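You operate a simulated robot arm through the tools that you are given. There is no shell and no other tool.

The job below is to be done with a simulated robot arm. You get a single attempt, and the scene is never put back.

## Task
Wind the part-wound band back off the blue stack and stand it on the narrow dark mat.
Fine: free the PULL screw to wind back and tighten it again; the other two stacks stay.

The check looks at the end state, three seconds after you hand in, the way a careful person would. Anything else that was tipped, shoved, dropped, spilled or broken makes it a failure.

## Robot
A 6-joint arm with a two-finger parallel gripper, fixed in place. Base frame: the origin is on the floor under the middle of its stand, x ahead of it, y to its left, z up. Units: m, degrees, N and s.
With the tool pointing down near the work surface it reaches from about 0.32 to 0.82 m from the base axis. Its first joint turns from -166.0 to 166.0 degrees. Payload 3.43 kg.
The tool frame sits at the grasp point between the pads (the TCP): z along the fingers, y along the line on which they close. The tips reach 0.034 m beyond it. Largest opening 0.128 m; finger width 0.024, thickness 0.012; the body of the gripper, 0.048 by 0.13 m, starts 0.096 m behind the TCP.
Orientation is told as [roll, pitch, yaw] about the base's x, y, z axes, in that order, counted from this pose: with the fingers straight down and closing along the base's y, the tool's x points along the base's -x, its y along +y and its z along -z.

## Interface
- The arm moves only by the tool arm_command. Its argument "commands" is a list of rows, each an object (a shift or turn left out is 0, a gripper value left out holds the last) with "slide": the shift along the tool's x, y, z in m, a list of three; "turn": the turn, a rotation vector about the tool's x, y, z in degrees, a list of three; "claw": the finger opening in m, from 0 to 0.128. In form: [{"slide": [dx, dy, dz], "turn": [rx, ry, rz], "claw": claw}, ...]. A call has 1 to 20 rows; each row shifts and turns the commanded pose from where the row before left it, along the tool's axes as they then stand. A row lasts 0.2 s, in which the tool goes at most 0.05 m and 8.6 degrees; a call with a longer step from one row to the next is refused whole, and so is a gripper value outside its range. Where a pose cannot be reached the arm comes as near as it can. A force on the tool above 90 N (or 10 N above the force at the start of the call, whichever is more), or a blocked arm, ends the call early, and 0.2 s more pass. Each finger travels about 0.045 m/s and halts on what it meets, pressing with about 24 N; the grip force reading is that of the motor and also rises with nothing between the fingers. The clock runs only during rows and for 0.2 s after the last one: add rows that do not move to give the fingers time. It gives the time, the measured TCP pose, the force on the tool (base axes), the opening and the grip force at its end, in the units of the frame above (readings bear some noise), with the torque about the TCP (base axes, N m) and any sound that the robot's microphone picked up.
- Cameras (640 x 400 px; columns grow to the right, rows downward): "scene" is fixed at [0.408, 0.6473, 1.5555]; the picture's right is [-0.97, 0.24, 0.00], its down [0.22, 0.87, -0.43] and it looks along [-0.11, -0.42, -0.90] (base axes); focal length 286 px, centre (320, 200). "wrist" rides on the gripper at [0.076, -0.011, -0.16] in the tool frame; the picture's right is [0.15, 0.99, 0.00], its down [-0.88, 0.13, -0.46] and it looks along [-0.45, 0.07, 0.89] (tool axes); focal length 234 px, centre (320, 200). There is no depth. A picture from a camera that has moved, and an enlarged one, comes with that camera's place and axes in the base frame and with its lens. The place of the scene camera against the robot may be out by one fixed shift of up to 0.012 m in any direction.
- get_image(camera): a new picture of that camera. The clock stands still meanwhile.
- zoom(camera, box): a new picture of the part [left, top, right, bottom] of that camera's present view, enlarged. The clock stands still meanwhile.
- finish_job(): hands the job in; it is judged then, once.

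Nothing tells you positions but the pictures and the camera data. Unless the task says otherwise, let go and move clear before handing in.

The tools are called after "Emit:" by a JSON object that holds its "name" and its "arguments". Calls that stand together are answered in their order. arm_command: Moves the arm, as the interface text tells. Its arguments: {"type":"object","properties":{"commands":{"type":"array","items":{"type":"object","properties":{"slide":{"type":"array","items":{"type":"number"}},"turn":{"type":"array","items":{"type":"number"}},"claw":{"type":"number"}}}}},"required":["commands"]} The other tools are called the same way: get_image (camera) takes a picture; zoom (camera, box) takes an enlarged picture of a part of a camera's view; finish_job () hands the job in.

At the start:

```text
t: 0.0
eef_pos: [0.3137, 0.349, 1.1777]
ee_rot: [0.0, 0.0, -0.1]
wrist_force: [0.1, -0.8, -0.1]
moment: [0.02, 0.01, -0.01]
finger_gap: 0.1279
grip_force: 0.1
```

scene: 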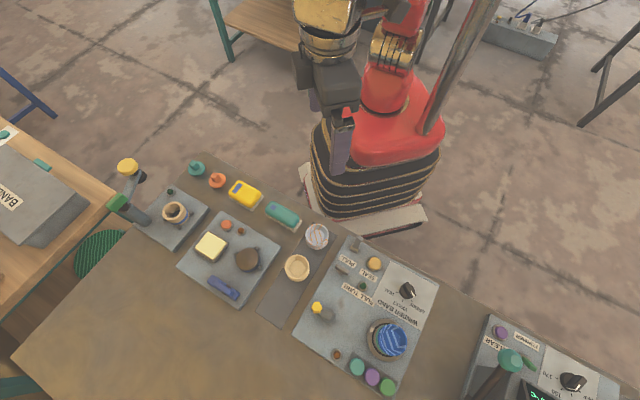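
wrist: 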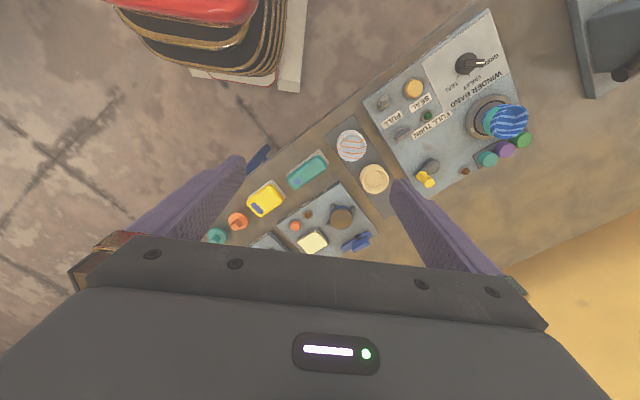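

I see a workbench with several panels; the "WINDER BAND" panel has a blue striped stack on it, and there is a narrow dark mat with two pale round things. I'll zoom in to read things before moving.

Emit:
{"name": "zoom", "arguments": {"camera": "scene", "box": [280, 210, 450, 400]}}

Emit:
{"name": "zoom", "arguments": {"camera": "scene", "box": [130, 140, 340, 340]}}

Emit:
{"name": "zoom", "arguments": {"camera": "wrist", "box": [330, 0, 560, 210]}}

Emit:
{"name": "zoom", "arguments": {"camera": "scene", "box": [330, 220, 440, 320]}}

Emit:
{"name": "zoom", "arguments": {"camera": "scene", "box": [320, 300, 430, 400]}}

```text
2.11 times, centred on (365, 305) of scene
camera zoom: at [0.408, 0.6473, 1.5555], right [-0.97, 0.24, 0.0], down [0.22, 0.87, -0.43], along [-0.11, -0.42, -0.9], focal length 602 px, centre (225, -21)
```

zoom: 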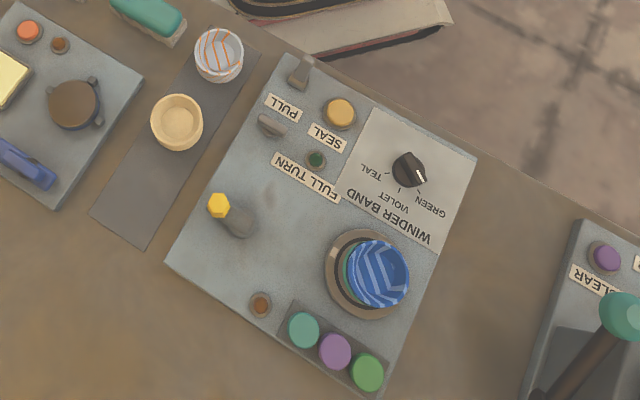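

```text
2.00 times, centred on (235, 240) of scene
camera zoom: at [0.408, 0.6473, 1.5555], right [-0.97, 0.24, 0.0], down [0.22, 0.87, -0.43], along [-0.11, -0.42, -0.9], focal length 572 px, centre (490, 120)
```

zoom: 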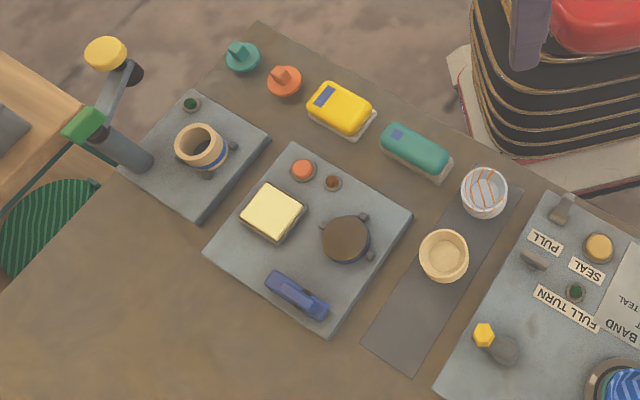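

```text
1.90 times, centred on (445, 105) of wrist
camera zoom: at [0.2371, 0.3377, 1.3377], right [-0.15, 0.99, 0.0], down [0.88, 0.13, 0.46], along [0.45, 0.07, -0.89], focal length 446 px, centre (82, 381)
```

zoom: 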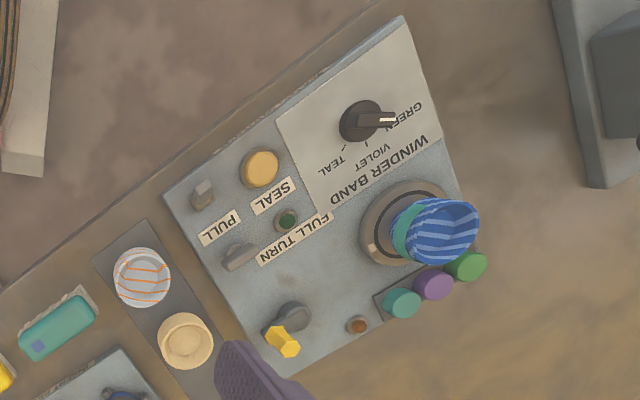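

```text
4.00 times, centred on (385, 270) of scene
camera zoom: at [0.408, 0.6473, 1.5555], right [-0.97, 0.24, 0.0], down [0.22, 0.87, -0.43], along [-0.11, -0.42, -0.9], focal length 1143 px, centre (60, -80)
```

zoom: 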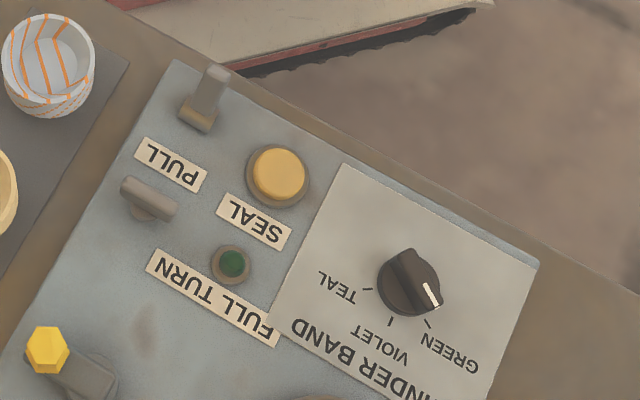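

```text
4.00 times, centred on (375, 350) of scene
camera zoom: at [0.408, 0.6473, 1.5555], right [-0.97, 0.24, 0.0], down [0.22, 0.87, -0.43], along [-0.11, -0.42, -0.9], focal length 1143 px, centre (100, -400)
```

zoom: 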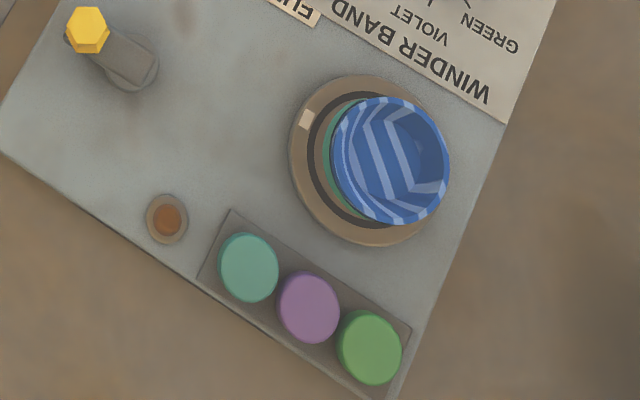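

The winder panel sits at roughly x 0.15–0.4, y 0.45–0.72, top z near 0.82. I'll bring the wrist camera above it for a closer look at the crank, the PULL screw and the blue stack.

Emit:
{"name": "arm_command", "arguments": {"commands": [{"slide": [-0.002, 0.037, 0.012]}, {"slide": [-0.002, 0.037, 0.012]}, {"slide": [-0.002, 0.037, 0.012]}, {"slide": [-0.002, 0.037, 0.012]}, {"slide": [-0.002, 0.037, 0.012]}, {"slide": [-0.002, 0.037, 0.012]}, {}, {}]}}

Emit:
{"name": "get_image", "arguments": {"camera": "wrist"}}

Emit:
{"name": "zoom", "arguments": {"camera": "wrist", "box": [180, 20, 320, 160]}}

Emit:
{"name": "zoom", "arguments": {"camera": "wrist", "box": [300, 20, 440, 160]}}

```text
t: 1.8
eef_pos: [0.3249, 0.5693, 1.1068]
ee_rot: [0.0, 0.0, 0.1]
wrist_force: [-0.5, 0.0, -0.5]
moment: [-0.03, 0.0, 0.02]
finger_gap: 0.1279
grip_force: 0.1
```

```text
taken
camera wrist: at [0.2493, 0.559, 1.2667], right [-0.15, 0.99, 0.0], down [0.88, 0.13, 0.46], along [0.45, 0.07, -0.89], focal length 234 px, centre (320, 200)
```

wrist: 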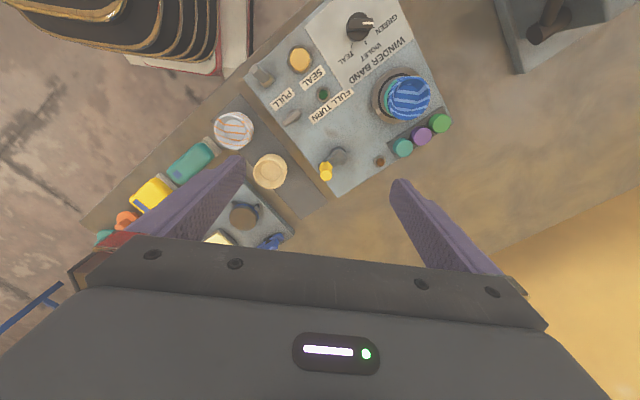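

```text
2.86 times, centred on (250, 90) of wrist
camera zoom: at [0.2493, 0.559, 1.2667], right [-0.15, 0.99, 0.0], down [0.88, 0.13, 0.46], along [0.45, 0.07, -0.89], focal length 669 px, centre (520, 514)
```

zoom: 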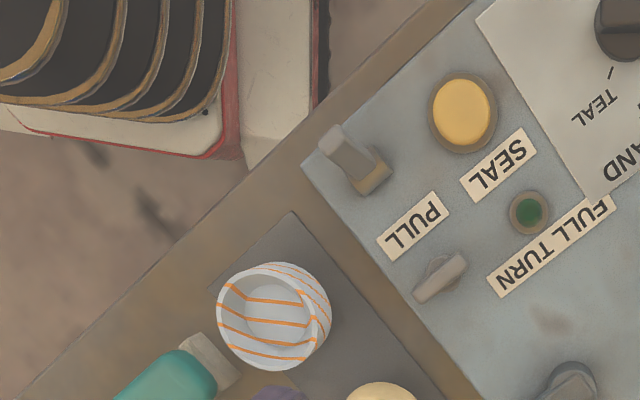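

```text
2.86 times, centred on (370, 90) of wrist
camera zoom: at [0.2493, 0.559, 1.2667], right [-0.15, 0.99, 0.0], down [0.88, 0.13, 0.46], along [0.45, 0.07, -0.89], focal length 669 px, centre (177, 514)
```

zoom: 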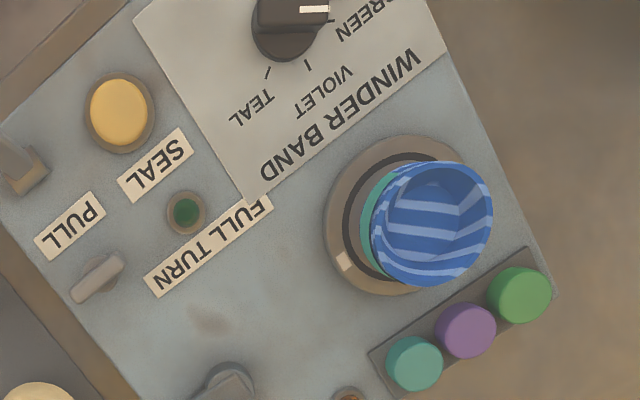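

The thing to move is the blue striped stack on the turntable (top about (0.253, 0.690, 0.895)); there's a winged screw and a lever near PULL, and a crank with a yellow handle near (0.39, 0.59). I'll go lower over the PULL area to see which is the screw.

Emit:
{"name": "arm_command", "arguments": {"commands": [{"slide": [-0.003, -0.014, 0.027]}, {"slide": [-0.003, -0.014, 0.027]}, {"slide": [-0.003, -0.014, 0.027]}, {"slide": [-0.003, -0.014, 0.027]}, {"slide": [-0.003, -0.014, 0.027]}, {}, {}]}}

Emit:
{"name": "get_image", "arguments": {"camera": "wrist"}}

Emit:
{"name": "zoom", "arguments": {"camera": "wrist", "box": [220, 40, 360, 160]}}

```text
t: 3.4
eef_pos: [0.3412, 0.4995, 0.9733]
ee_rot: [-0.1, 0.0, -0.1]
wrist_force: [0.5, -0.5, 0.9]
moment: [0.01, -0.03, 0.07]
finger_gap: 0.1277
grip_force: 0.2
```

```text
taken
camera wrist: at [0.2662, 0.488, 1.1328], right [-0.15, 0.99, 0.0], down [0.88, 0.13, 0.46], along [0.45, 0.07, -0.89], focal length 234 px, centre (320, 200)
```

wrist: 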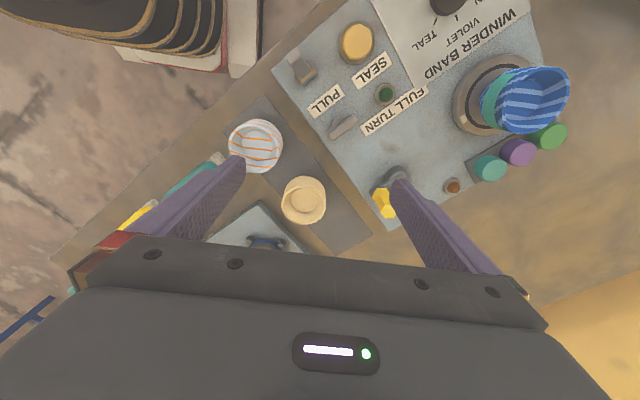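

```text
3.33 times, centred on (290, 100) of wrist
camera zoom: at [0.2662, 0.488, 1.1328], right [-0.15, 0.99, 0.0], down [0.88, 0.13, 0.46], along [0.45, 0.07, -0.89], focal length 781 px, centre (420, 533)
```

zoom: 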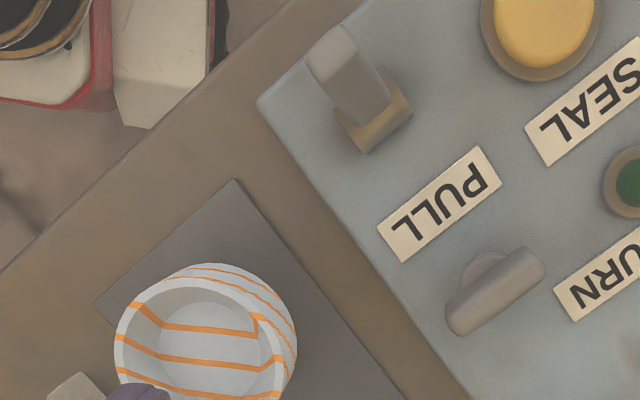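

The T-bar on a round stem next to PULL looks like a thumb screw, while the other is a tilted paddle on a tan block. I'll enlarge both, plus the turntable and crank, before touching anything.

Emit:
{"name": "zoom", "arguments": {"camera": "wrist", "box": [280, 45, 330, 95]}}

Emit:
{"name": "zoom", "arguments": {"camera": "wrist", "box": [320, 100, 370, 150]}}

Emit:
{"name": "zoom", "arguments": {"camera": "wrist", "box": [440, 40, 580, 200]}}

Emit:
{"name": "zoom", "arguments": {"camera": "scene", "box": [330, 225, 380, 285]}}

Emit:
{"name": "zoom", "arguments": {"camera": "scene", "box": [300, 290, 350, 365]}}

```text
8.00 times, centred on (305, 70) of wrist
camera zoom: at [0.2662, 0.488, 1.1328], right [-0.15, 0.99, 0.0], down [0.88, 0.13, 0.46], along [0.45, 0.07, -0.89], focal length 1873 px, centre (440, 1240)
```

zoom: 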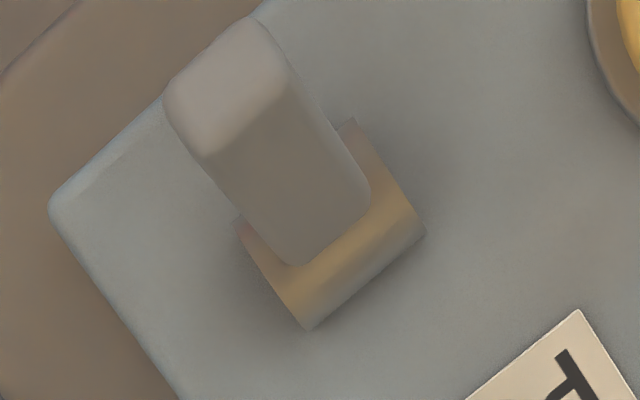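

```text
8.00 times, centred on (345, 125) of wrist
camera zoom: at [0.2662, 0.488, 1.1328], right [-0.15, 0.99, 0.0], down [0.88, 0.13, 0.46], along [0.45, 0.07, -0.89], focal length 1873 px, centre (120, 800)
```

zoom: 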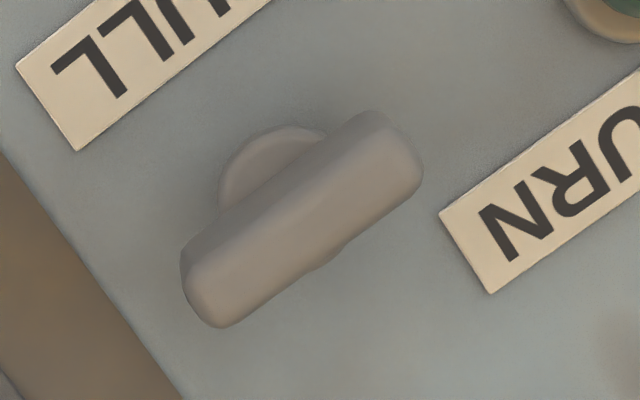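

```text
2.50 times, centred on (510, 120) of wrist
camera zoom: at [0.2662, 0.488, 1.1328], right [-0.15, 0.99, 0.0], down [0.88, 0.13, 0.46], along [0.45, 0.07, -0.89], focal length 585 px, centre (-155, 400)
```

zoom: 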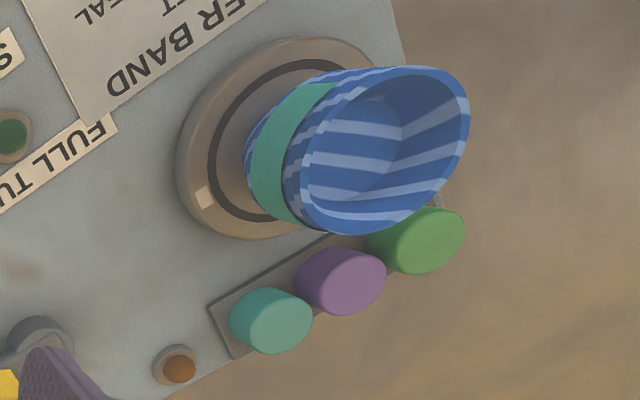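

```text
6.67 times, centred on (355, 255) of scene
camera zoom: at [0.408, 0.6473, 1.5555], right [-0.97, 0.24, 0.0], down [0.22, 0.87, -0.43], along [-0.11, -0.42, -0.9], focal length 1905 px, centre (87, -167)
```

zoom: 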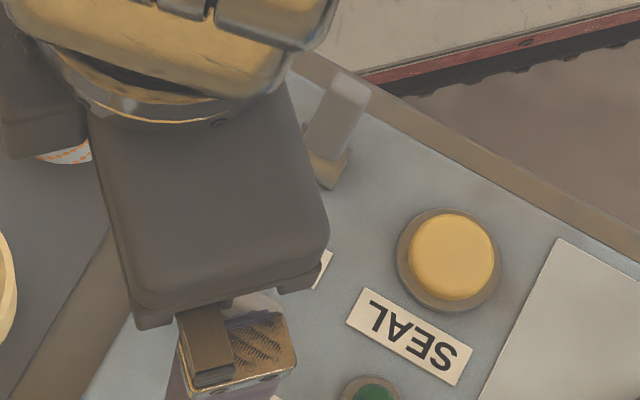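

```text
5.33 times, centred on (325, 328) of scene
camera zoom: at [0.408, 0.6473, 1.5555], right [-0.97, 0.24, 0.0], down [0.22, 0.87, -0.43], along [-0.11, -0.42, -0.9], focal length 1524 px, centre (293, -480)
```

zoom: 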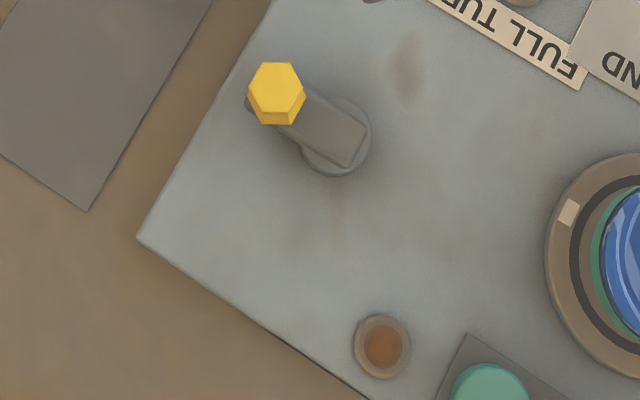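

The T-bar is a thumb screw centred near (0.312, 0.523) with its bar running along the base direction (-0.69, 0.72); a teal band wraps part of the blue stack, so its direction still has to be learned from the turntable. Next I turn the gripper to straddle the T-bar and hover above it.

Emit:
{"name": "arm_command", "arguments": {"commands": [{"turn": [0, 0, 7.7], "claw": 0.06}, {"turn": [0, 0, 7.7]}, {"turn": [0, 0, 7.7]}, {"turn": [0, 0, 7.7]}, {"turn": [0, 0, 7.7]}, {"turn": [0, 0, 7.5]}, {"slide": [0.0186, -0.0023, 0.012]}, {"slide": [0.0186, -0.0022, 0.012]}, {}, {}]}}

Emit:
{"name": "get_image", "arguments": {"camera": "wrist"}}

Emit:
{"name": "get_image", "arguments": {"camera": "scene"}}

```text
t: 5.6
eef_pos: [0.3118, 0.5234, 0.9458]
ee_rot: [0.0, 0.0, -46.0]
wrist_force: [0.0, -0.5, 0.8]
moment: [0.01, 0.01, 0.03]
finger_gap: 0.0599
grip_force: 0.1
```

```text
taken
camera wrist: at [0.2508, 0.57, 1.1061], right [0.61, 0.79, 0.0], down [0.71, -0.54, 0.46], along [0.36, -0.28, -0.89], focal length 234 px, centre (320, 200)
```

wrist: 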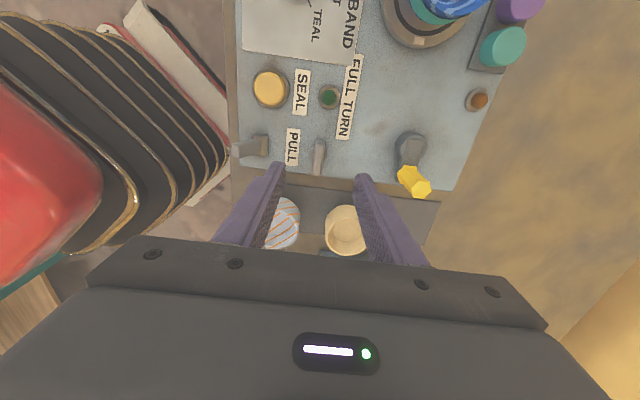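

```text
taken
```

scene: 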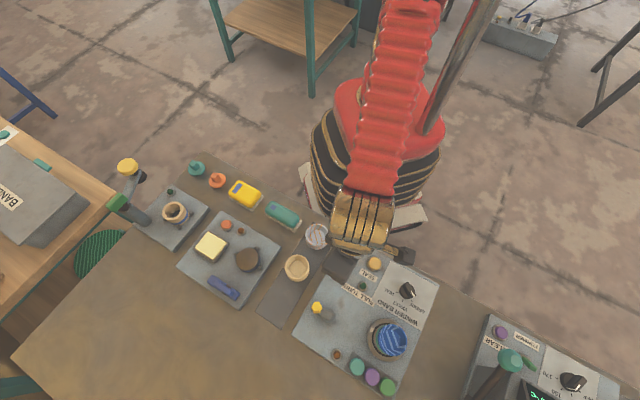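

From here the panel is aligned with the camera: lever at left, PULL label, then the T-bar, then the crank. I'll enlarge to measure the T-bar precisely.

Emit:
{"name": "zoom", "arguments": {"camera": "wrist", "box": [220, 110, 370, 200]}}

Emit:
{"name": "zoom", "arguments": {"camera": "wrist", "box": [370, 0, 550, 210]}}

```text
4.27 times, centred on (295, 155) of wrist
camera zoom: at [0.2508, 0.57, 1.1061], right [0.61, 0.79, 0.0], down [0.71, -0.54, 0.46], along [0.36, -0.28, -0.89], focal length 999 px, centre (427, 392)
```

zoom: 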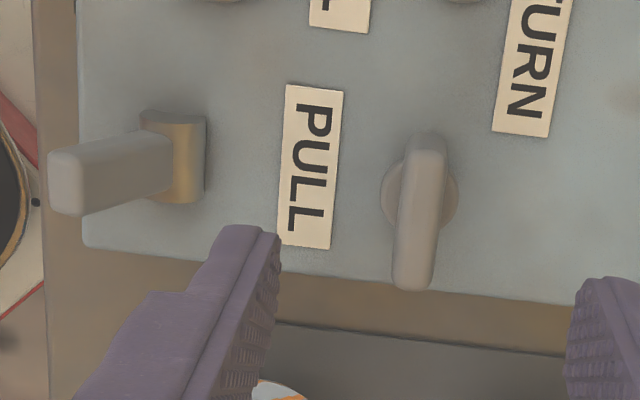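

```text
1.90 times, centred on (460, 105) of wrist
camera zoom: at [0.2508, 0.57, 1.1061], right [0.61, 0.79, 0.0], down [0.71, -0.54, 0.46], along [0.36, -0.28, -0.89], focal length 446 px, centre (53, 381)
```

zoom: 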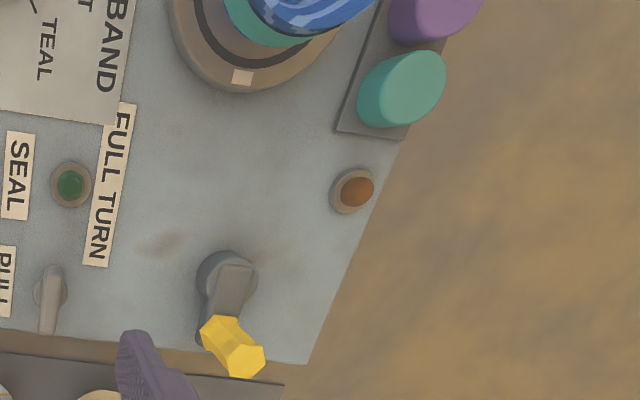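

The T-bar top is at about (0.312, 0.521, 0.851), panel top at z 0.822. I'll descend straddling it, close gently, and check the grip.

Emit:
{"name": "arm_command", "arguments": {"commands": [{"slide": [0, -0.001, 0.02]}, {"slide": [0, -0.001, 0.02]}, {"slide": [0, 0, 0.02]}, {"slide": [0, 0, 0.018]}, {}]}}

Emit:
{"name": "zoom", "arguments": {"camera": "wrist", "box": [220, 110, 420, 230]}}

```text
t: 6.8
eef_pos: [0.3101, 0.5216, 0.8694]
ee_rot: [0.0, 0.0, -46.0]
wrist_force: [0.2, -0.3, -0.7]
moment: [0.02, 0.03, -0.01]
finger_gap: 0.06
grip_force: 0.1
```

```text
3.20 times, centred on (320, 170) of wrist
camera zoom: at [0.2491, 0.5691, 1.0289], right [0.61, 0.79, 0.0], down [0.71, -0.54, 0.46], along [0.36, -0.28, -0.89], focal length 749 px, centre (320, 296)
```

zoom: 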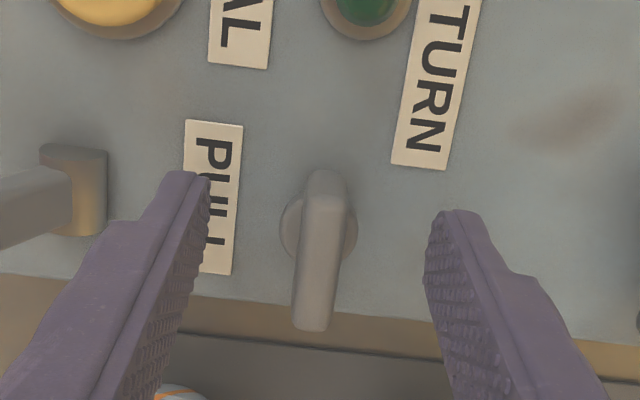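

The bar sits centred between the fingers. I close on it now.

Emit:
{"name": "arm_command", "arguments": {"commands": [{"slide": [0, 0, 0.004], "claw": 0.0}, {}, {}, {}, {}]}}

Emit:
{"name": "zoom", "arguments": {"camera": "wrist", "box": [220, 110, 420, 230]}}

```text
t: 8.0
eef_pos: [0.3091, 0.522, 0.8657]
ee_rot: [-0.2, 0.0, -46.1]
wrist_force: [-4.0, -3.8, 0.2]
moment: [-0.02, 0.12, -0.01]
finger_gap: 0.0217
grip_force: 44.8
```

```text
3.20 times, centred on (320, 170) of wrist
camera zoom: at [0.2491, 0.5694, 1.0243], right [0.61, 0.79, 0.0], down [0.71, -0.54, 0.46], along [0.36, -0.28, -0.89], focal length 749 px, centre (320, 296)
```

zoom: 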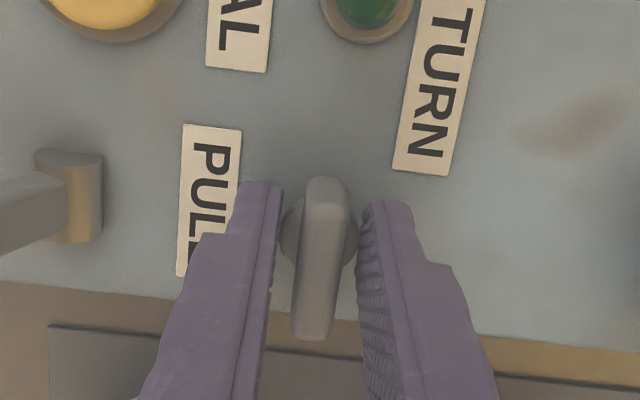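

The fingers closed at 0.0217 m, so they hold the round stem under the bar rather than the bar. I'll open, rise about 9 mm, and close on the bar itself.

Emit:
{"name": "arm_command", "arguments": {"commands": [{"claw": 0.045}, {}, {}, {"slide": [0, 0.001, -0.009]}, {}, {"claw": 0.0}, {}, {}, {}, {}]}}

Emit:
{"name": "zoom", "arguments": {"camera": "wrist", "box": [220, 110, 420, 230]}}

```text
t: 10.2
eef_pos: [0.309, 0.5211, 0.8737]
ee_rot: [-0.2, 0.0, -45.9]
wrist_force: [-10.4, -14.2, 4.2]
moment: [0.09, -0.19, 1.11]
finger_gap: 0.0108
grip_force: 44.5
```

```text
3.20 times, centred on (320, 170) of wrist
camera zoom: at [0.2492, 0.5694, 1.0336], right [0.61, 0.79, 0.0], down [0.71, -0.54, 0.46], along [0.36, -0.28, -0.89], focal length 749 px, centre (320, 296)
```

zoom: 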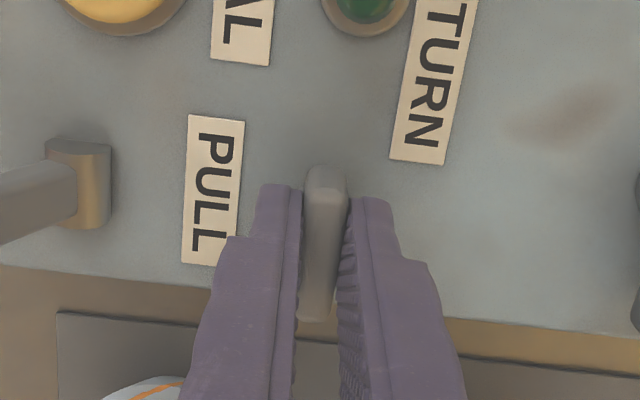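

The bar is held now (gap 0.0108) with a small sideways load and a z-moment saying the bar sits slightly more counter-clockwise. I'll relieve the offset and begin turning it counter-clockwise (loosening) a little at a time, watching the torque.

Emit:
{"name": "arm_command", "arguments": {"commands": [{"slide": [-0.0015, -0.0015, 0]}, {"turn": [0, 0, -5]}, {"turn": [0, 0, -5]}, {}]}}

```text
t: 11.2
eef_pos: [0.309, 0.522, 0.8753]
ee_rot: [0.0, 0.1, -36.0]
wrist_force: [-7.1, 2.4, -3.5]
moment: [0.91, 1.36, -0.01]
finger_gap: 0.0108
grip_force: 44.2
```

It turned 10° with no remaining z-torque. I check with a picture whether the bar followed.

Emit:
{"name": "zoom", "arguments": {"camera": "wrist", "box": [220, 110, 420, 230]}}

Emit:
{"name": "arm_command", "arguments": {"commands": [{"turn": [0, 0, -6]}, {"turn": [0, 0, -6]}, {"turn": [0, 0, -6]}, {}]}}

Emit:
{"name": "zoom", "arguments": {"camera": "wrist", "box": [220, 110, 420, 230]}}

```text
3.20 times, centred on (320, 170) of wrist
camera zoom: at [0.2418, 0.5574, 1.0337], right [0.46, 0.89, 0.0], down [0.79, -0.41, 0.46], along [0.4, -0.21, -0.89], focal length 749 px, centre (320, 296)
```

zoom: 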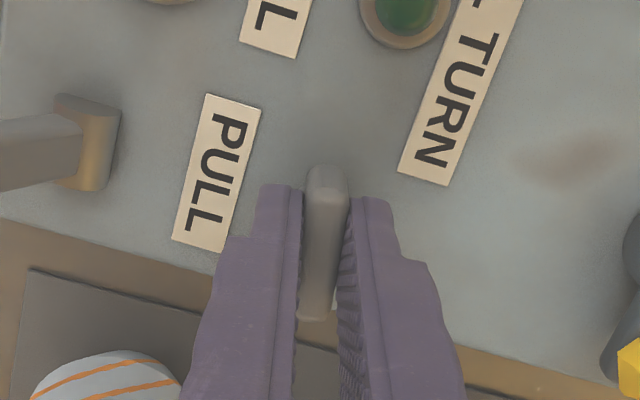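

```text
t: 12.2
eef_pos: [0.309, 0.5221, 0.8745]
ee_rot: [-0.1, 0.1, -18.0]
wrist_force: [-11.8, 9.3, -22.4]
moment: [0.18, -0.77, 0.02]
finger_gap: 0.0111
grip_force: 44.5
```

```text
3.20 times, centred on (320, 170) of wrist
camera zoom: at [0.2339, 0.5344, 1.0337], right [0.16, 0.99, 0.0], down [0.88, -0.15, 0.46], along [0.45, -0.08, -0.89], focal length 749 px, centre (320, 296)
```

zoom: 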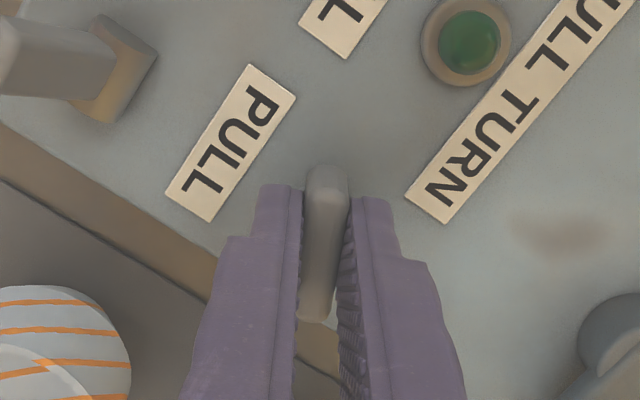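

The bar follows the gripper freely. I keep turning counter-clockwise in small steps, watching the forces for a stop.

Emit:
{"name": "arm_command", "arguments": {"commands": [{"turn": [0, 0, -6], "slide": [0, 0, 0.001]}, {"turn": [0, 0, -6], "slide": [0, 0, 0.001]}, {}, {}]}}

Emit:
{"name": "arm_command", "arguments": {"commands": [{"turn": [0, 0, -6]}, {"turn": [0, 0, -6]}, {}, {}]}}

```text
t: 13.2
eef_pos: [0.309, 0.5211, 0.8744]
ee_rot: [-0.1, 0.1, -6.0]
wrist_force: [-22.0, -17.0, 24.5]
moment: [-0.36, 1.44, 0.0]
finger_gap: 0.0108
grip_force: 44.8
```

```text
t: 14.2
eef_pos: [0.3092, 0.5213, 0.8739]
ee_rot: [0.1, -0.1, 6.1]
wrist_force: [-17.8, -14.7, 36.1]
moment: [-0.54, 0.4, -0.02]
finger_gap: 0.0108
grip_force: 44.5
```

No stop yet at 52° of turn; loads are only from small position offsets, which I'll relieve. I continue toward a quarter turn.

Emit:
{"name": "arm_command", "arguments": {"commands": [{"turn": [0, 0, -6], "slide": [0.001, -0.001, -0.0012]}, {"turn": [0, 0, -6]}, {"turn": [0, 0, -6]}, {"turn": [0, 0, -6]}, {}, {}]}}

Emit:
{"name": "arm_command", "arguments": {"commands": [{"turn": [0, 0, -7]}, {"turn": [0, 0, -7]}, {}, {}]}}

Emit:
{"name": "zoom", "arguments": {"camera": "wrist", "box": [220, 110, 420, 230]}}

Emit:
{"name": "get_image", "arguments": {"camera": "scene"}}

```text
t: 15.6
eef_pos: [0.3096, 0.5198, 0.8731]
ee_rot: [-0.1, 0.1, 30.0]
wrist_force: [-6.2, -9.0, 1.1]
moment: [0.57, -0.95, 0.02]
finger_gap: 0.0107
grip_force: 44.5
```

```text
t: 16.6
eef_pos: [0.3091, 0.5196, 0.874]
ee_rot: [-0.1, 0.0, 44.0]
wrist_force: [3.6, -22.2, -0.9]
moment: [0.29, -0.74, -0.05]
finger_gap: 0.0112
grip_force: 44.6
```

```text
3.20 times, centred on (320, 170) of wrist
camera zoom: at [0.2633, 0.4593, 1.0336], right [-0.79, 0.61, 0.0], down [0.54, 0.71, 0.45], along [0.28, 0.36, -0.89], focal length 749 px, centre (320, 296)
```

zoom: 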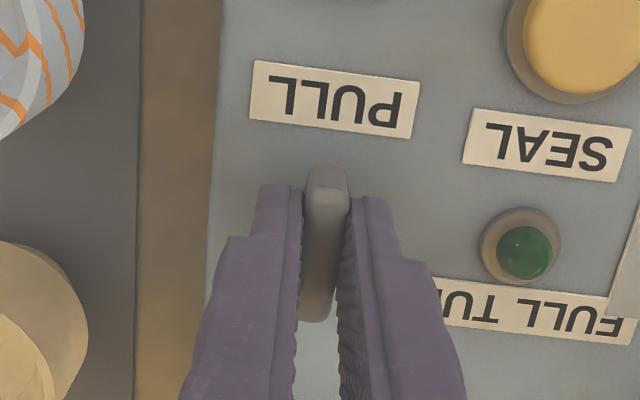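

```text
taken
```

scene: 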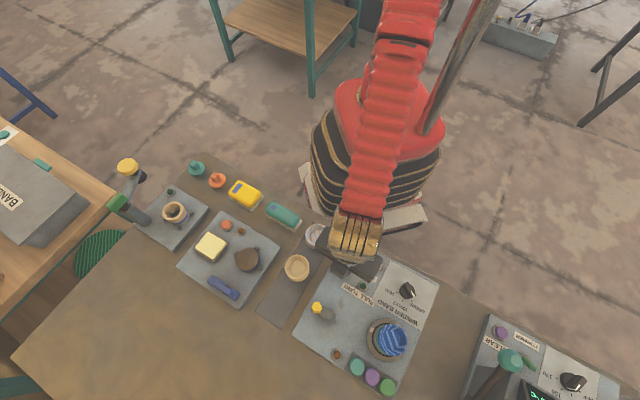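

A quarter turn done with no stop felt. I keep turning to find where it comes free or stops.

Emit:
{"name": "arm_command", "arguments": {"commands": [{"turn": [0, 0, -7], "slide": [0, -0.001, 0]}, {"turn": [0, 0, -7]}, {}, {}]}}

Emit:
{"name": "arm_command", "arguments": {"commands": [{"turn": [0, 0, -7]}, {"turn": [0, 0, -7]}, {}, {}]}}

Emit:
{"name": "arm_command", "arguments": {"commands": [{"turn": [0, 0, -7]}, {"turn": [0, 0, -7]}, {}, {}]}}

```text
t: 17.6
eef_pos: [0.3092, 0.5188, 0.8736]
ee_rot: [0.1, 0.0, 58.1]
wrist_force: [5.3, -12.1, 0.2]
moment: [-0.51, 0.03, -1.43]
finger_gap: 0.0167
grip_force: 44.6
```

```text
t: 18.6
eef_pos: [0.3102, 0.5192, 0.8742]
ee_rot: [-0.1, 0.0, 72.0]
wrist_force: [4.4, -7.2, 4.7]
moment: [-0.53, 0.23, -2.06]
finger_gap: 0.024
grip_force: 44.6
```

```text
t: 19.6
eef_pos: [0.31, 0.5175, 0.8746]
ee_rot: [0.1, 0.2, 86.0]
wrist_force: [0.6, -35.0, 18.4]
moment: [-0.15, 0.49, -1.68]
finger_gap: 0.0304
grip_force: 45.4
```

A stop came at about 90° of turn (the fingers began to spread on the bar), so the screw is at its free end. I rotate the gripper back to the bar's angle and let go.

Emit:
{"name": "arm_command", "arguments": {"commands": [{"turn": [0, 0, 8]}, {"turn": [0, 0, 8]}, {"turn": [0, 0, 8]}, {"turn": [0, 0, 8]}, {"turn": [0, 0, 8]}, {}, {"claw": 0.045}, {}, {}, {"slide": [0, 0, -0.03]}, {"slide": [0, 0, -0.04]}, {}]}}

Emit:
{"name": "get_image", "arguments": {"camera": "wrist"}}

Emit:
{"name": "zoom", "arguments": {"camera": "wrist", "box": [220, 80, 420, 200]}}

```text
t: 22.2
eef_pos: [0.3083, 0.5193, 0.9442]
ee_rot: [0.1, 0.0, 46.0]
wrist_force: [0.1, -0.6, 0.6]
moment: [-0.01, 0.01, -0.01]
finger_gap: 0.045
grip_force: 0.1
```

```text
taken
camera wrist: at [0.2635, 0.4577, 1.1041], right [-0.81, 0.58, 0.0], down [0.52, 0.72, 0.46], along [0.26, 0.37, -0.89], focal length 234 px, centre (320, 200)
```

wrist: 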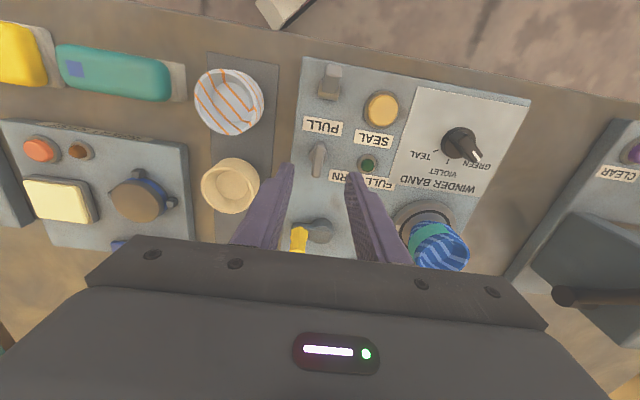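

```text
3.20 times, centred on (320, 140) of wrist
camera zoom: at [0.2635, 0.4577, 1.1041], right [-0.81, 0.58, 0.0], down [0.52, 0.72, 0.46], along [0.26, 0.37, -0.89], focal length 749 px, centre (320, 392)
```

zoom: 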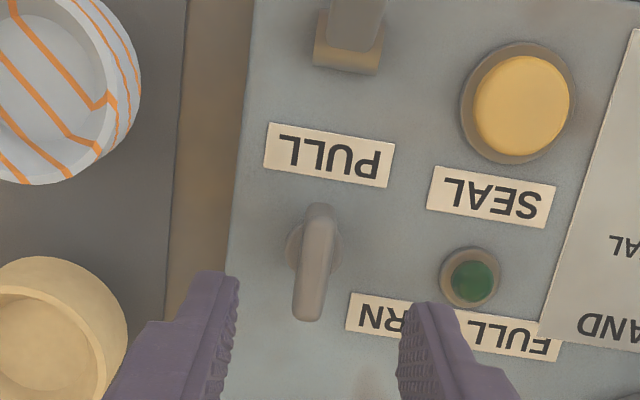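

The T-bar now sits square to its old direction, so the screw is freed. Next I study the stack, the band and the crank more closely to learn which way the band is wound.

Emit:
{"name": "zoom", "arguments": {"camera": "scene", "box": [360, 310, 420, 370]}}

Emit:
{"name": "zoom", "arguments": {"camera": "wrist", "box": [380, 180, 490, 280]}}

```text
6.67 times, centred on (390, 340) of scene
camera zoom: at [0.408, 0.6473, 1.5555], right [-0.97, 0.24, 0.0], down [0.22, 0.87, -0.43], along [-0.11, -0.42, -0.9], focal length 1905 px, centre (-147, -733)
```

zoom: 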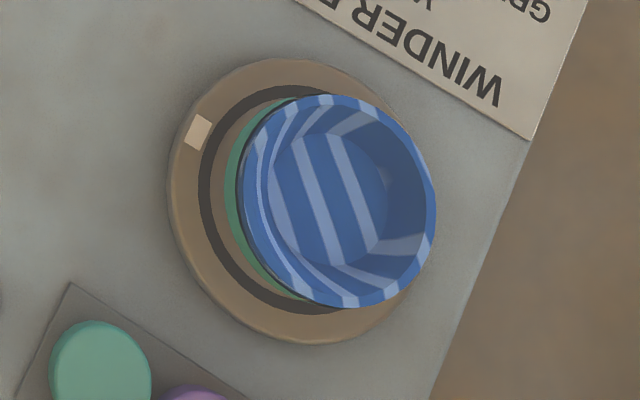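

```text
4.00 times, centred on (435, 230) of wrist
camera zoom: at [0.2635, 0.4577, 1.1041], right [-0.81, 0.58, 0.0], down [0.52, 0.72, 0.46], along [0.26, 0.37, -0.89], focal length 937 px, centre (-140, 80)
```

zoom: 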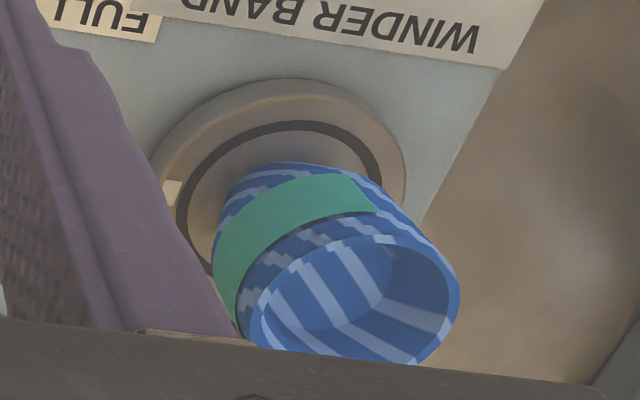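

The band has one end visible at the turntable's robot side and wraps well round the stack. Now I move above the crank's yellow handle to measure it.

Emit:
{"name": "arm_command", "arguments": {"commands": [{"turn": [0, 0, 7.9], "slide": [0, 0, -0.01]}, {"turn": [0, 0, 7.9], "slide": [0, 0, -0.01]}, {"turn": [0, 0, 7.9]}, {"turn": [0, 0, 7.9]}, {"turn": [0, 0, 7.9]}, {"turn": [0, 0, 7.9]}, {"turn": [0, 0, 7.9]}, {"turn": [0, 0, 7.7], "claw": 0.055}, {"slide": [-0.02, 0.0314, 0]}, {"slide": [-0.02, 0.0314, 0]}, {"slide": [-0.019, 0.0314, 0]}, {}, {}]}}

Emit:
{"name": "get_image", "arguments": {"camera": "wrist"}}

Emit:
{"name": "zoom", "arguments": {"camera": "wrist", "box": [240, 80, 400, 220]}}

Emit:
{"name": "zoom", "arguments": {"camera": "wrist", "box": [380, 0, 540, 140]}}

```text
t: 25.0
eef_pos: [0.3932, 0.5925, 0.9653]
ee_rot: [0.0, -0.1, -16.9]
wrist_force: [0.4, -0.1, 0.3]
moment: [-0.01, 0.02, 0.0]
finger_gap: 0.055
grip_force: 0.1
```

```text
taken
camera wrist: at [0.3175, 0.6023, 1.1249], right [0.15, 0.99, 0.0], down [0.88, -0.13, 0.46], along [0.45, -0.07, -0.89], focal length 234 px, centre (320, 200)
```

wrist: 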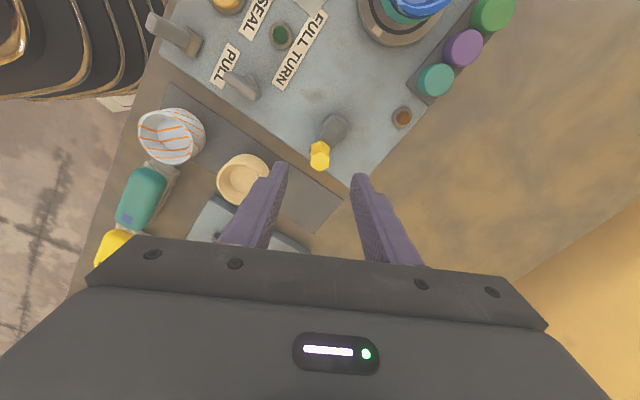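

```text
2.86 times, centred on (320, 150) of wrist
camera zoom: at [0.3175, 0.6023, 1.1249], right [0.15, 0.99, 0.0], down [0.88, -0.13, 0.46], along [0.45, -0.07, -0.89], focal length 669 px, centre (320, 343)
```

zoom: 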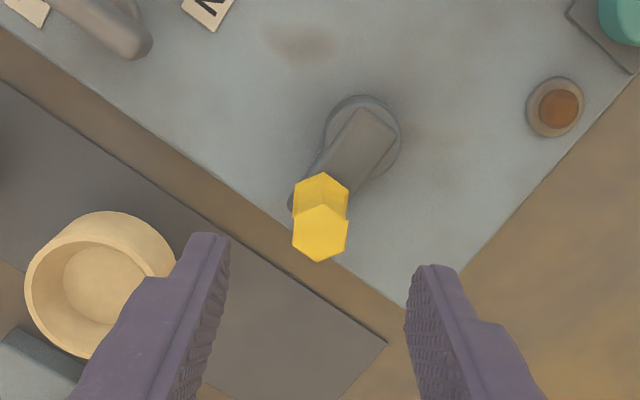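

```text
2.86 times, centred on (460, 70) of wrist
camera zoom: at [0.3175, 0.6023, 1.1249], right [0.15, 0.99, 0.0], down [0.88, -0.13, 0.46], along [0.45, -0.07, -0.89], focal length 669 px, centre (-80, 571)
```

zoom: 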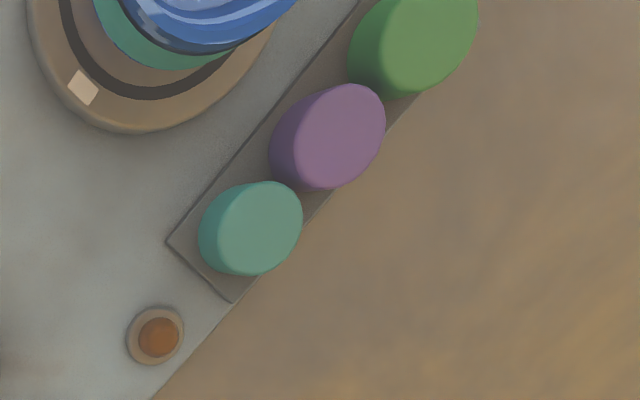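

The knob is a vertical hex with flats facing my fingers at this yaw; its top centre is near (0.396, 0.591, 0.876) and the crank pivot near (0.371, 0.613), radius about 33 mm. I'll descend around it and take hold.

Emit:
{"name": "arm_command", "arguments": {"commands": [{"slide": [-0.0033, -0.0005, 0.02]}, {"slide": [0, 0, 0.025]}, {"slide": [0, 0, 0.025]}, {"slide": [0, 0, 0.013]}, {}, {}]}}

Emit:
{"name": "zoom", "arguments": {"camera": "wrist", "box": [220, 80, 420, 230]}}

```text
t: 26.4
eef_pos: [0.3961, 0.5885, 0.884]
ee_rot: [0.0, 0.0, -16.9]
wrist_force: [0.3, -0.6, 0.5]
moment: [0.02, 0.02, -0.04]
finger_gap: 0.0551
grip_force: 0.0
```

```text
2.67 times, centred on (320, 155) of wrist
camera zoom: at [0.3208, 0.601, 1.0427], right [0.15, 0.99, 0.0], down [0.88, -0.13, 0.46], along [0.45, -0.07, -0.89], focal length 624 px, centre (320, 320)
```

zoom: 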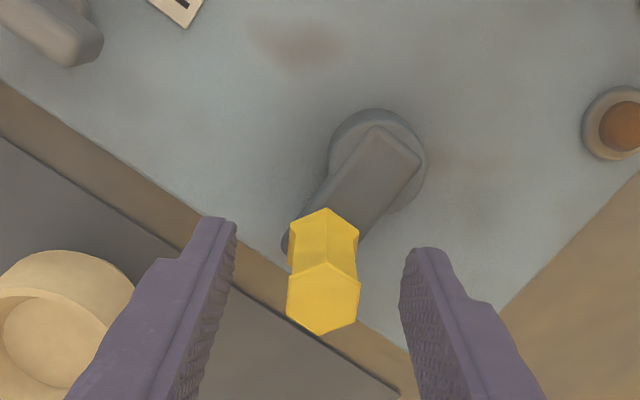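

The knob sits slightly right of centre; I shift 2 mm and close on it.

Emit:
{"name": "arm_command", "arguments": {"commands": [{"slide": [-0.001, 0.002, 0]}, {"claw": 0.0}, {}, {}, {}, {}]}}

Emit:
{"name": "zoom", "arguments": {"camera": "wrist", "box": [220, 80, 420, 230]}}

```text
t: 27.8
eef_pos: [0.3977, 0.5904, 0.8821]
ee_rot: [0.0, 0.1, -17.0]
wrist_force: [4.9, -5.7, 0.0]
moment: [0.57, -0.2, 0.0]
finger_gap: 0.021
grip_force: 45.0
```

```text
2.67 times, centred on (320, 155) of wrist
camera zoom: at [0.3227, 0.603, 1.0419], right [0.15, 0.99, 0.0], down [0.88, -0.13, 0.46], along [0.45, -0.07, -0.89], focal length 624 px, centre (320, 320)
```

zoom: 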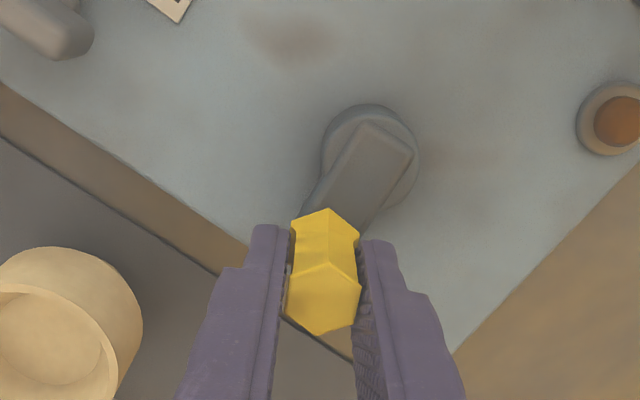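

The knob is gripped on its flats. I make a small 16° counter-clockwise test about the pivot, turning the gripper with the crank.

Emit:
{"name": "arm_command", "arguments": {"commands": [{"slide": [-0.0016, 0.0044, 0], "turn": [0, 0, -8]}, {"slide": [-0.0016, 0.0044, 0], "turn": [0, 0, -8]}, {}, {}]}}

Emit:
{"name": "zoom", "arguments": {"camera": "wrist", "box": [220, 80, 420, 230]}}

Emit:
{"name": "zoom", "arguments": {"camera": "scene", "box": [300, 220, 440, 400]}}

Emit:
{"name": "zoom", "arguments": {"camera": "scene", "box": [360, 310, 420, 370]}}

```text
t: 28.8
eef_pos: [0.4035, 0.6016, 0.8831]
ee_rot: [0.1, -0.1, -1.0]
wrist_force: [6.2, -2.9, 18.0]
moment: [-1.18, 0.13, 0.01]
finger_gap: 0.0211
grip_force: 45.1
```

```text
2.67 times, centred on (320, 155) of wrist
camera zoom: at [0.3274, 0.5908, 1.0418], right [-0.13, 0.99, 0.0], down [0.88, 0.11, 0.46], along [0.45, 0.06, -0.89], focal length 624 px, centre (320, 320)
```

zoom: 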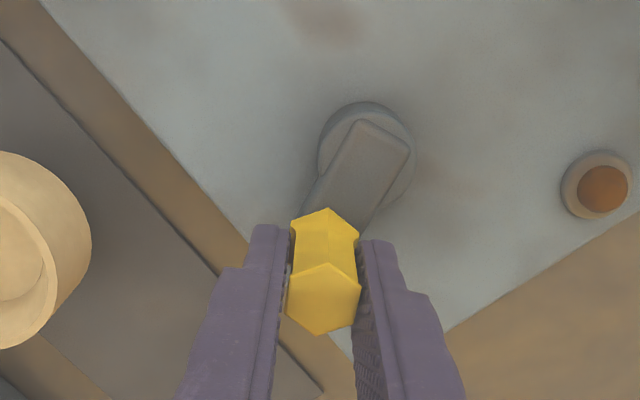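

```text
2.22 times, centred on (370, 310) of scene
camera zoom: at [0.408, 0.6473, 1.5555], right [-0.97, 0.24, 0.0], down [0.22, 0.87, -0.43], along [-0.11, -0.42, -0.9], focal length 635 px, centre (209, -44)
```

zoom: 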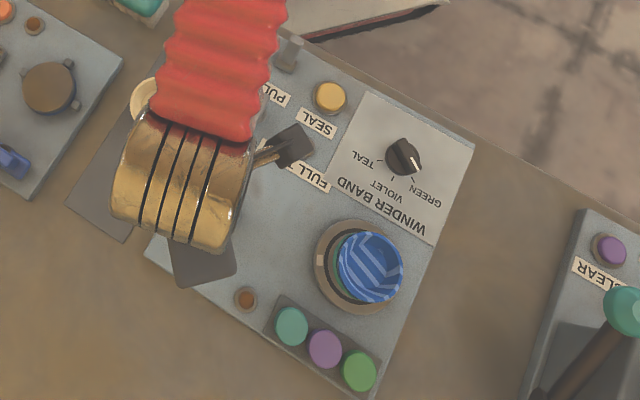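

```text
6.67 times, centred on (390, 340) of scene
camera zoom: at [0.408, 0.6473, 1.5555], right [-0.97, 0.24, 0.0], down [0.22, 0.87, -0.43], along [-0.11, -0.42, -0.9], focal length 1905 px, centre (-147, -733)
```

zoom: 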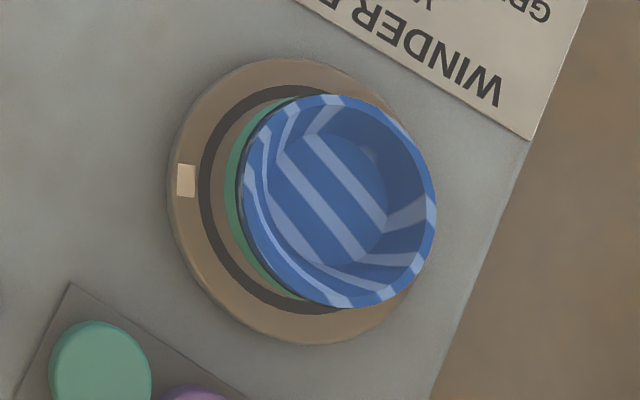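

The turntable's white mark moved counter-clockwise with the crank, so they're coupled the same way. I check the wrist view to see how the band changed.

Emit:
{"name": "get_image", "arguments": {"camera": "wrist"}}

Emit:
{"name": "zoom", "arguments": {"camera": "wrist", "box": [320, 0, 520, 120]}}

```text
taken
camera wrist: at [0.3274, 0.5908, 1.0418], right [-0.13, 0.99, 0.0], down [0.88, 0.11, 0.46], along [0.45, 0.06, -0.89], focal length 234 px, centre (320, 200)
```

wrist: 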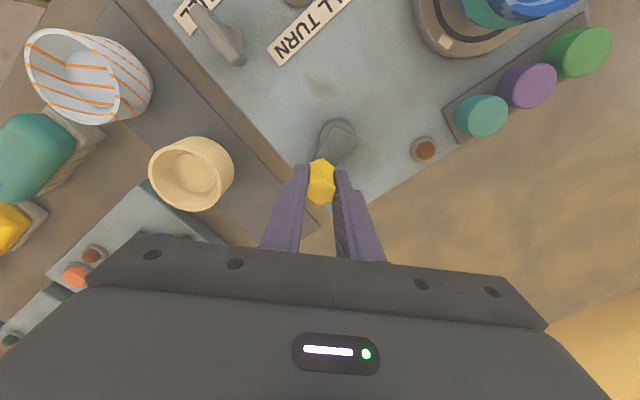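

```text
3.20 times, centred on (420, 60) of wrist
camera zoom: at [0.3274, 0.5908, 1.0418], right [-0.13, 0.99, 0.0], down [0.88, 0.11, 0.46], along [0.45, 0.06, -0.89], focal length 749 px, centre (0, 648)
```

zoom: 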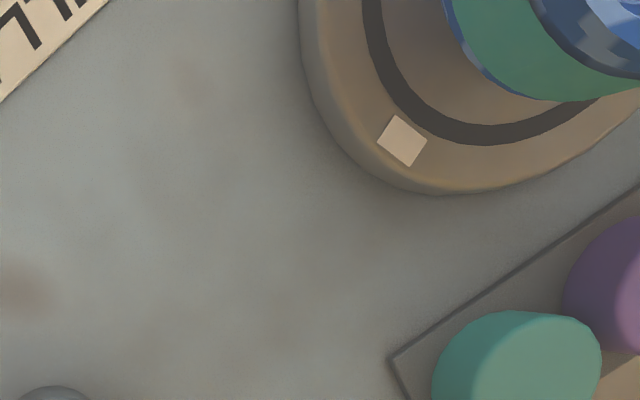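

To tell which way the band goes I need to see its ends, so I'll let go of the crank, rise, and look at the stack from its robot side.

Emit:
{"name": "arm_command", "arguments": {"commands": [{"claw": 0.055}, {}, {}, {"slide": [0, 0, -0.05]}, {"slide": [0, 0, -0.05]}, {"turn": [0, 0, -6.5]}, {"turn": [0, 0, -6.5]}, {"turn": [0, 0, -6.5]}, {"turn": [0, 0, -6.5]}, {"slide": [0.031, 0.024, 0], "claw": 0.128}, {"slide": [0.031, 0.024, 0]}, {"slide": [0.031, 0.024, 0]}, {"slide": [0.031, 0.024, 0]}, {"slide": [0.031, 0.024, 0]}, {"slide": [0.03, 0.024, 0]}, {}, {}]}}

Emit:
{"name": "get_image", "arguments": {"camera": "wrist"}}

Emit:
{"name": "zoom", "arguments": {"camera": "wrist", "box": [240, 130, 400, 240]}}

Emit:
{"name": "zoom", "arguments": {"camera": "scene", "box": [290, 280, 430, 380]}}

```text
t: 32.4
eef_pos: [0.1757, 0.6531, 0.98]
ee_rot: [0.0, -0.1, 24.9]
wrist_force: [-0.2, -0.6, -0.1]
moment: [-0.02, 0.01, -0.01]
finger_gap: 0.1281
grip_force: 0.1
```

```text
taken
camera wrist: at [0.1124, 0.6121, 1.1397], right [-0.55, 0.83, 0.0], down [0.74, 0.49, 0.46], along [0.38, 0.25, -0.89], focal length 234 px, centre (320, 200)
```

wrist: 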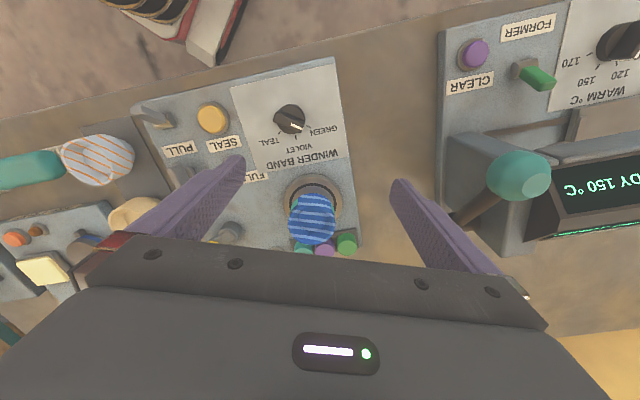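

```text
3.64 times, centred on (320, 185) of wrist
camera zoom: at [0.1124, 0.6121, 1.1397], right [-0.55, 0.83, 0.0], down [0.74, 0.49, 0.46], along [0.38, 0.25, -0.89], focal length 852 px, centre (320, 254)
```

zoom: 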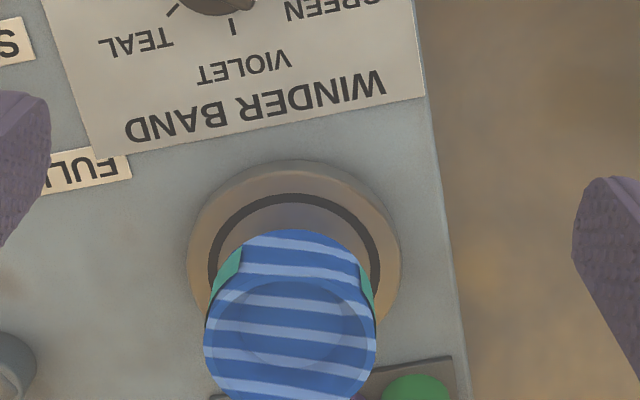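

```text
4.00 times, centred on (360, 330) of scene
camera zoom: at [0.408, 0.6473, 1.5555], right [-0.97, 0.24, 0.0], down [0.22, 0.87, -0.43], along [-0.11, -0.42, -0.9], focal length 1143 px, centre (160, -320)
```

zoom: 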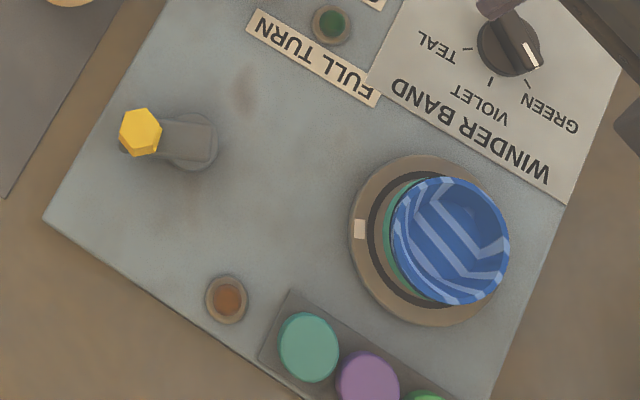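

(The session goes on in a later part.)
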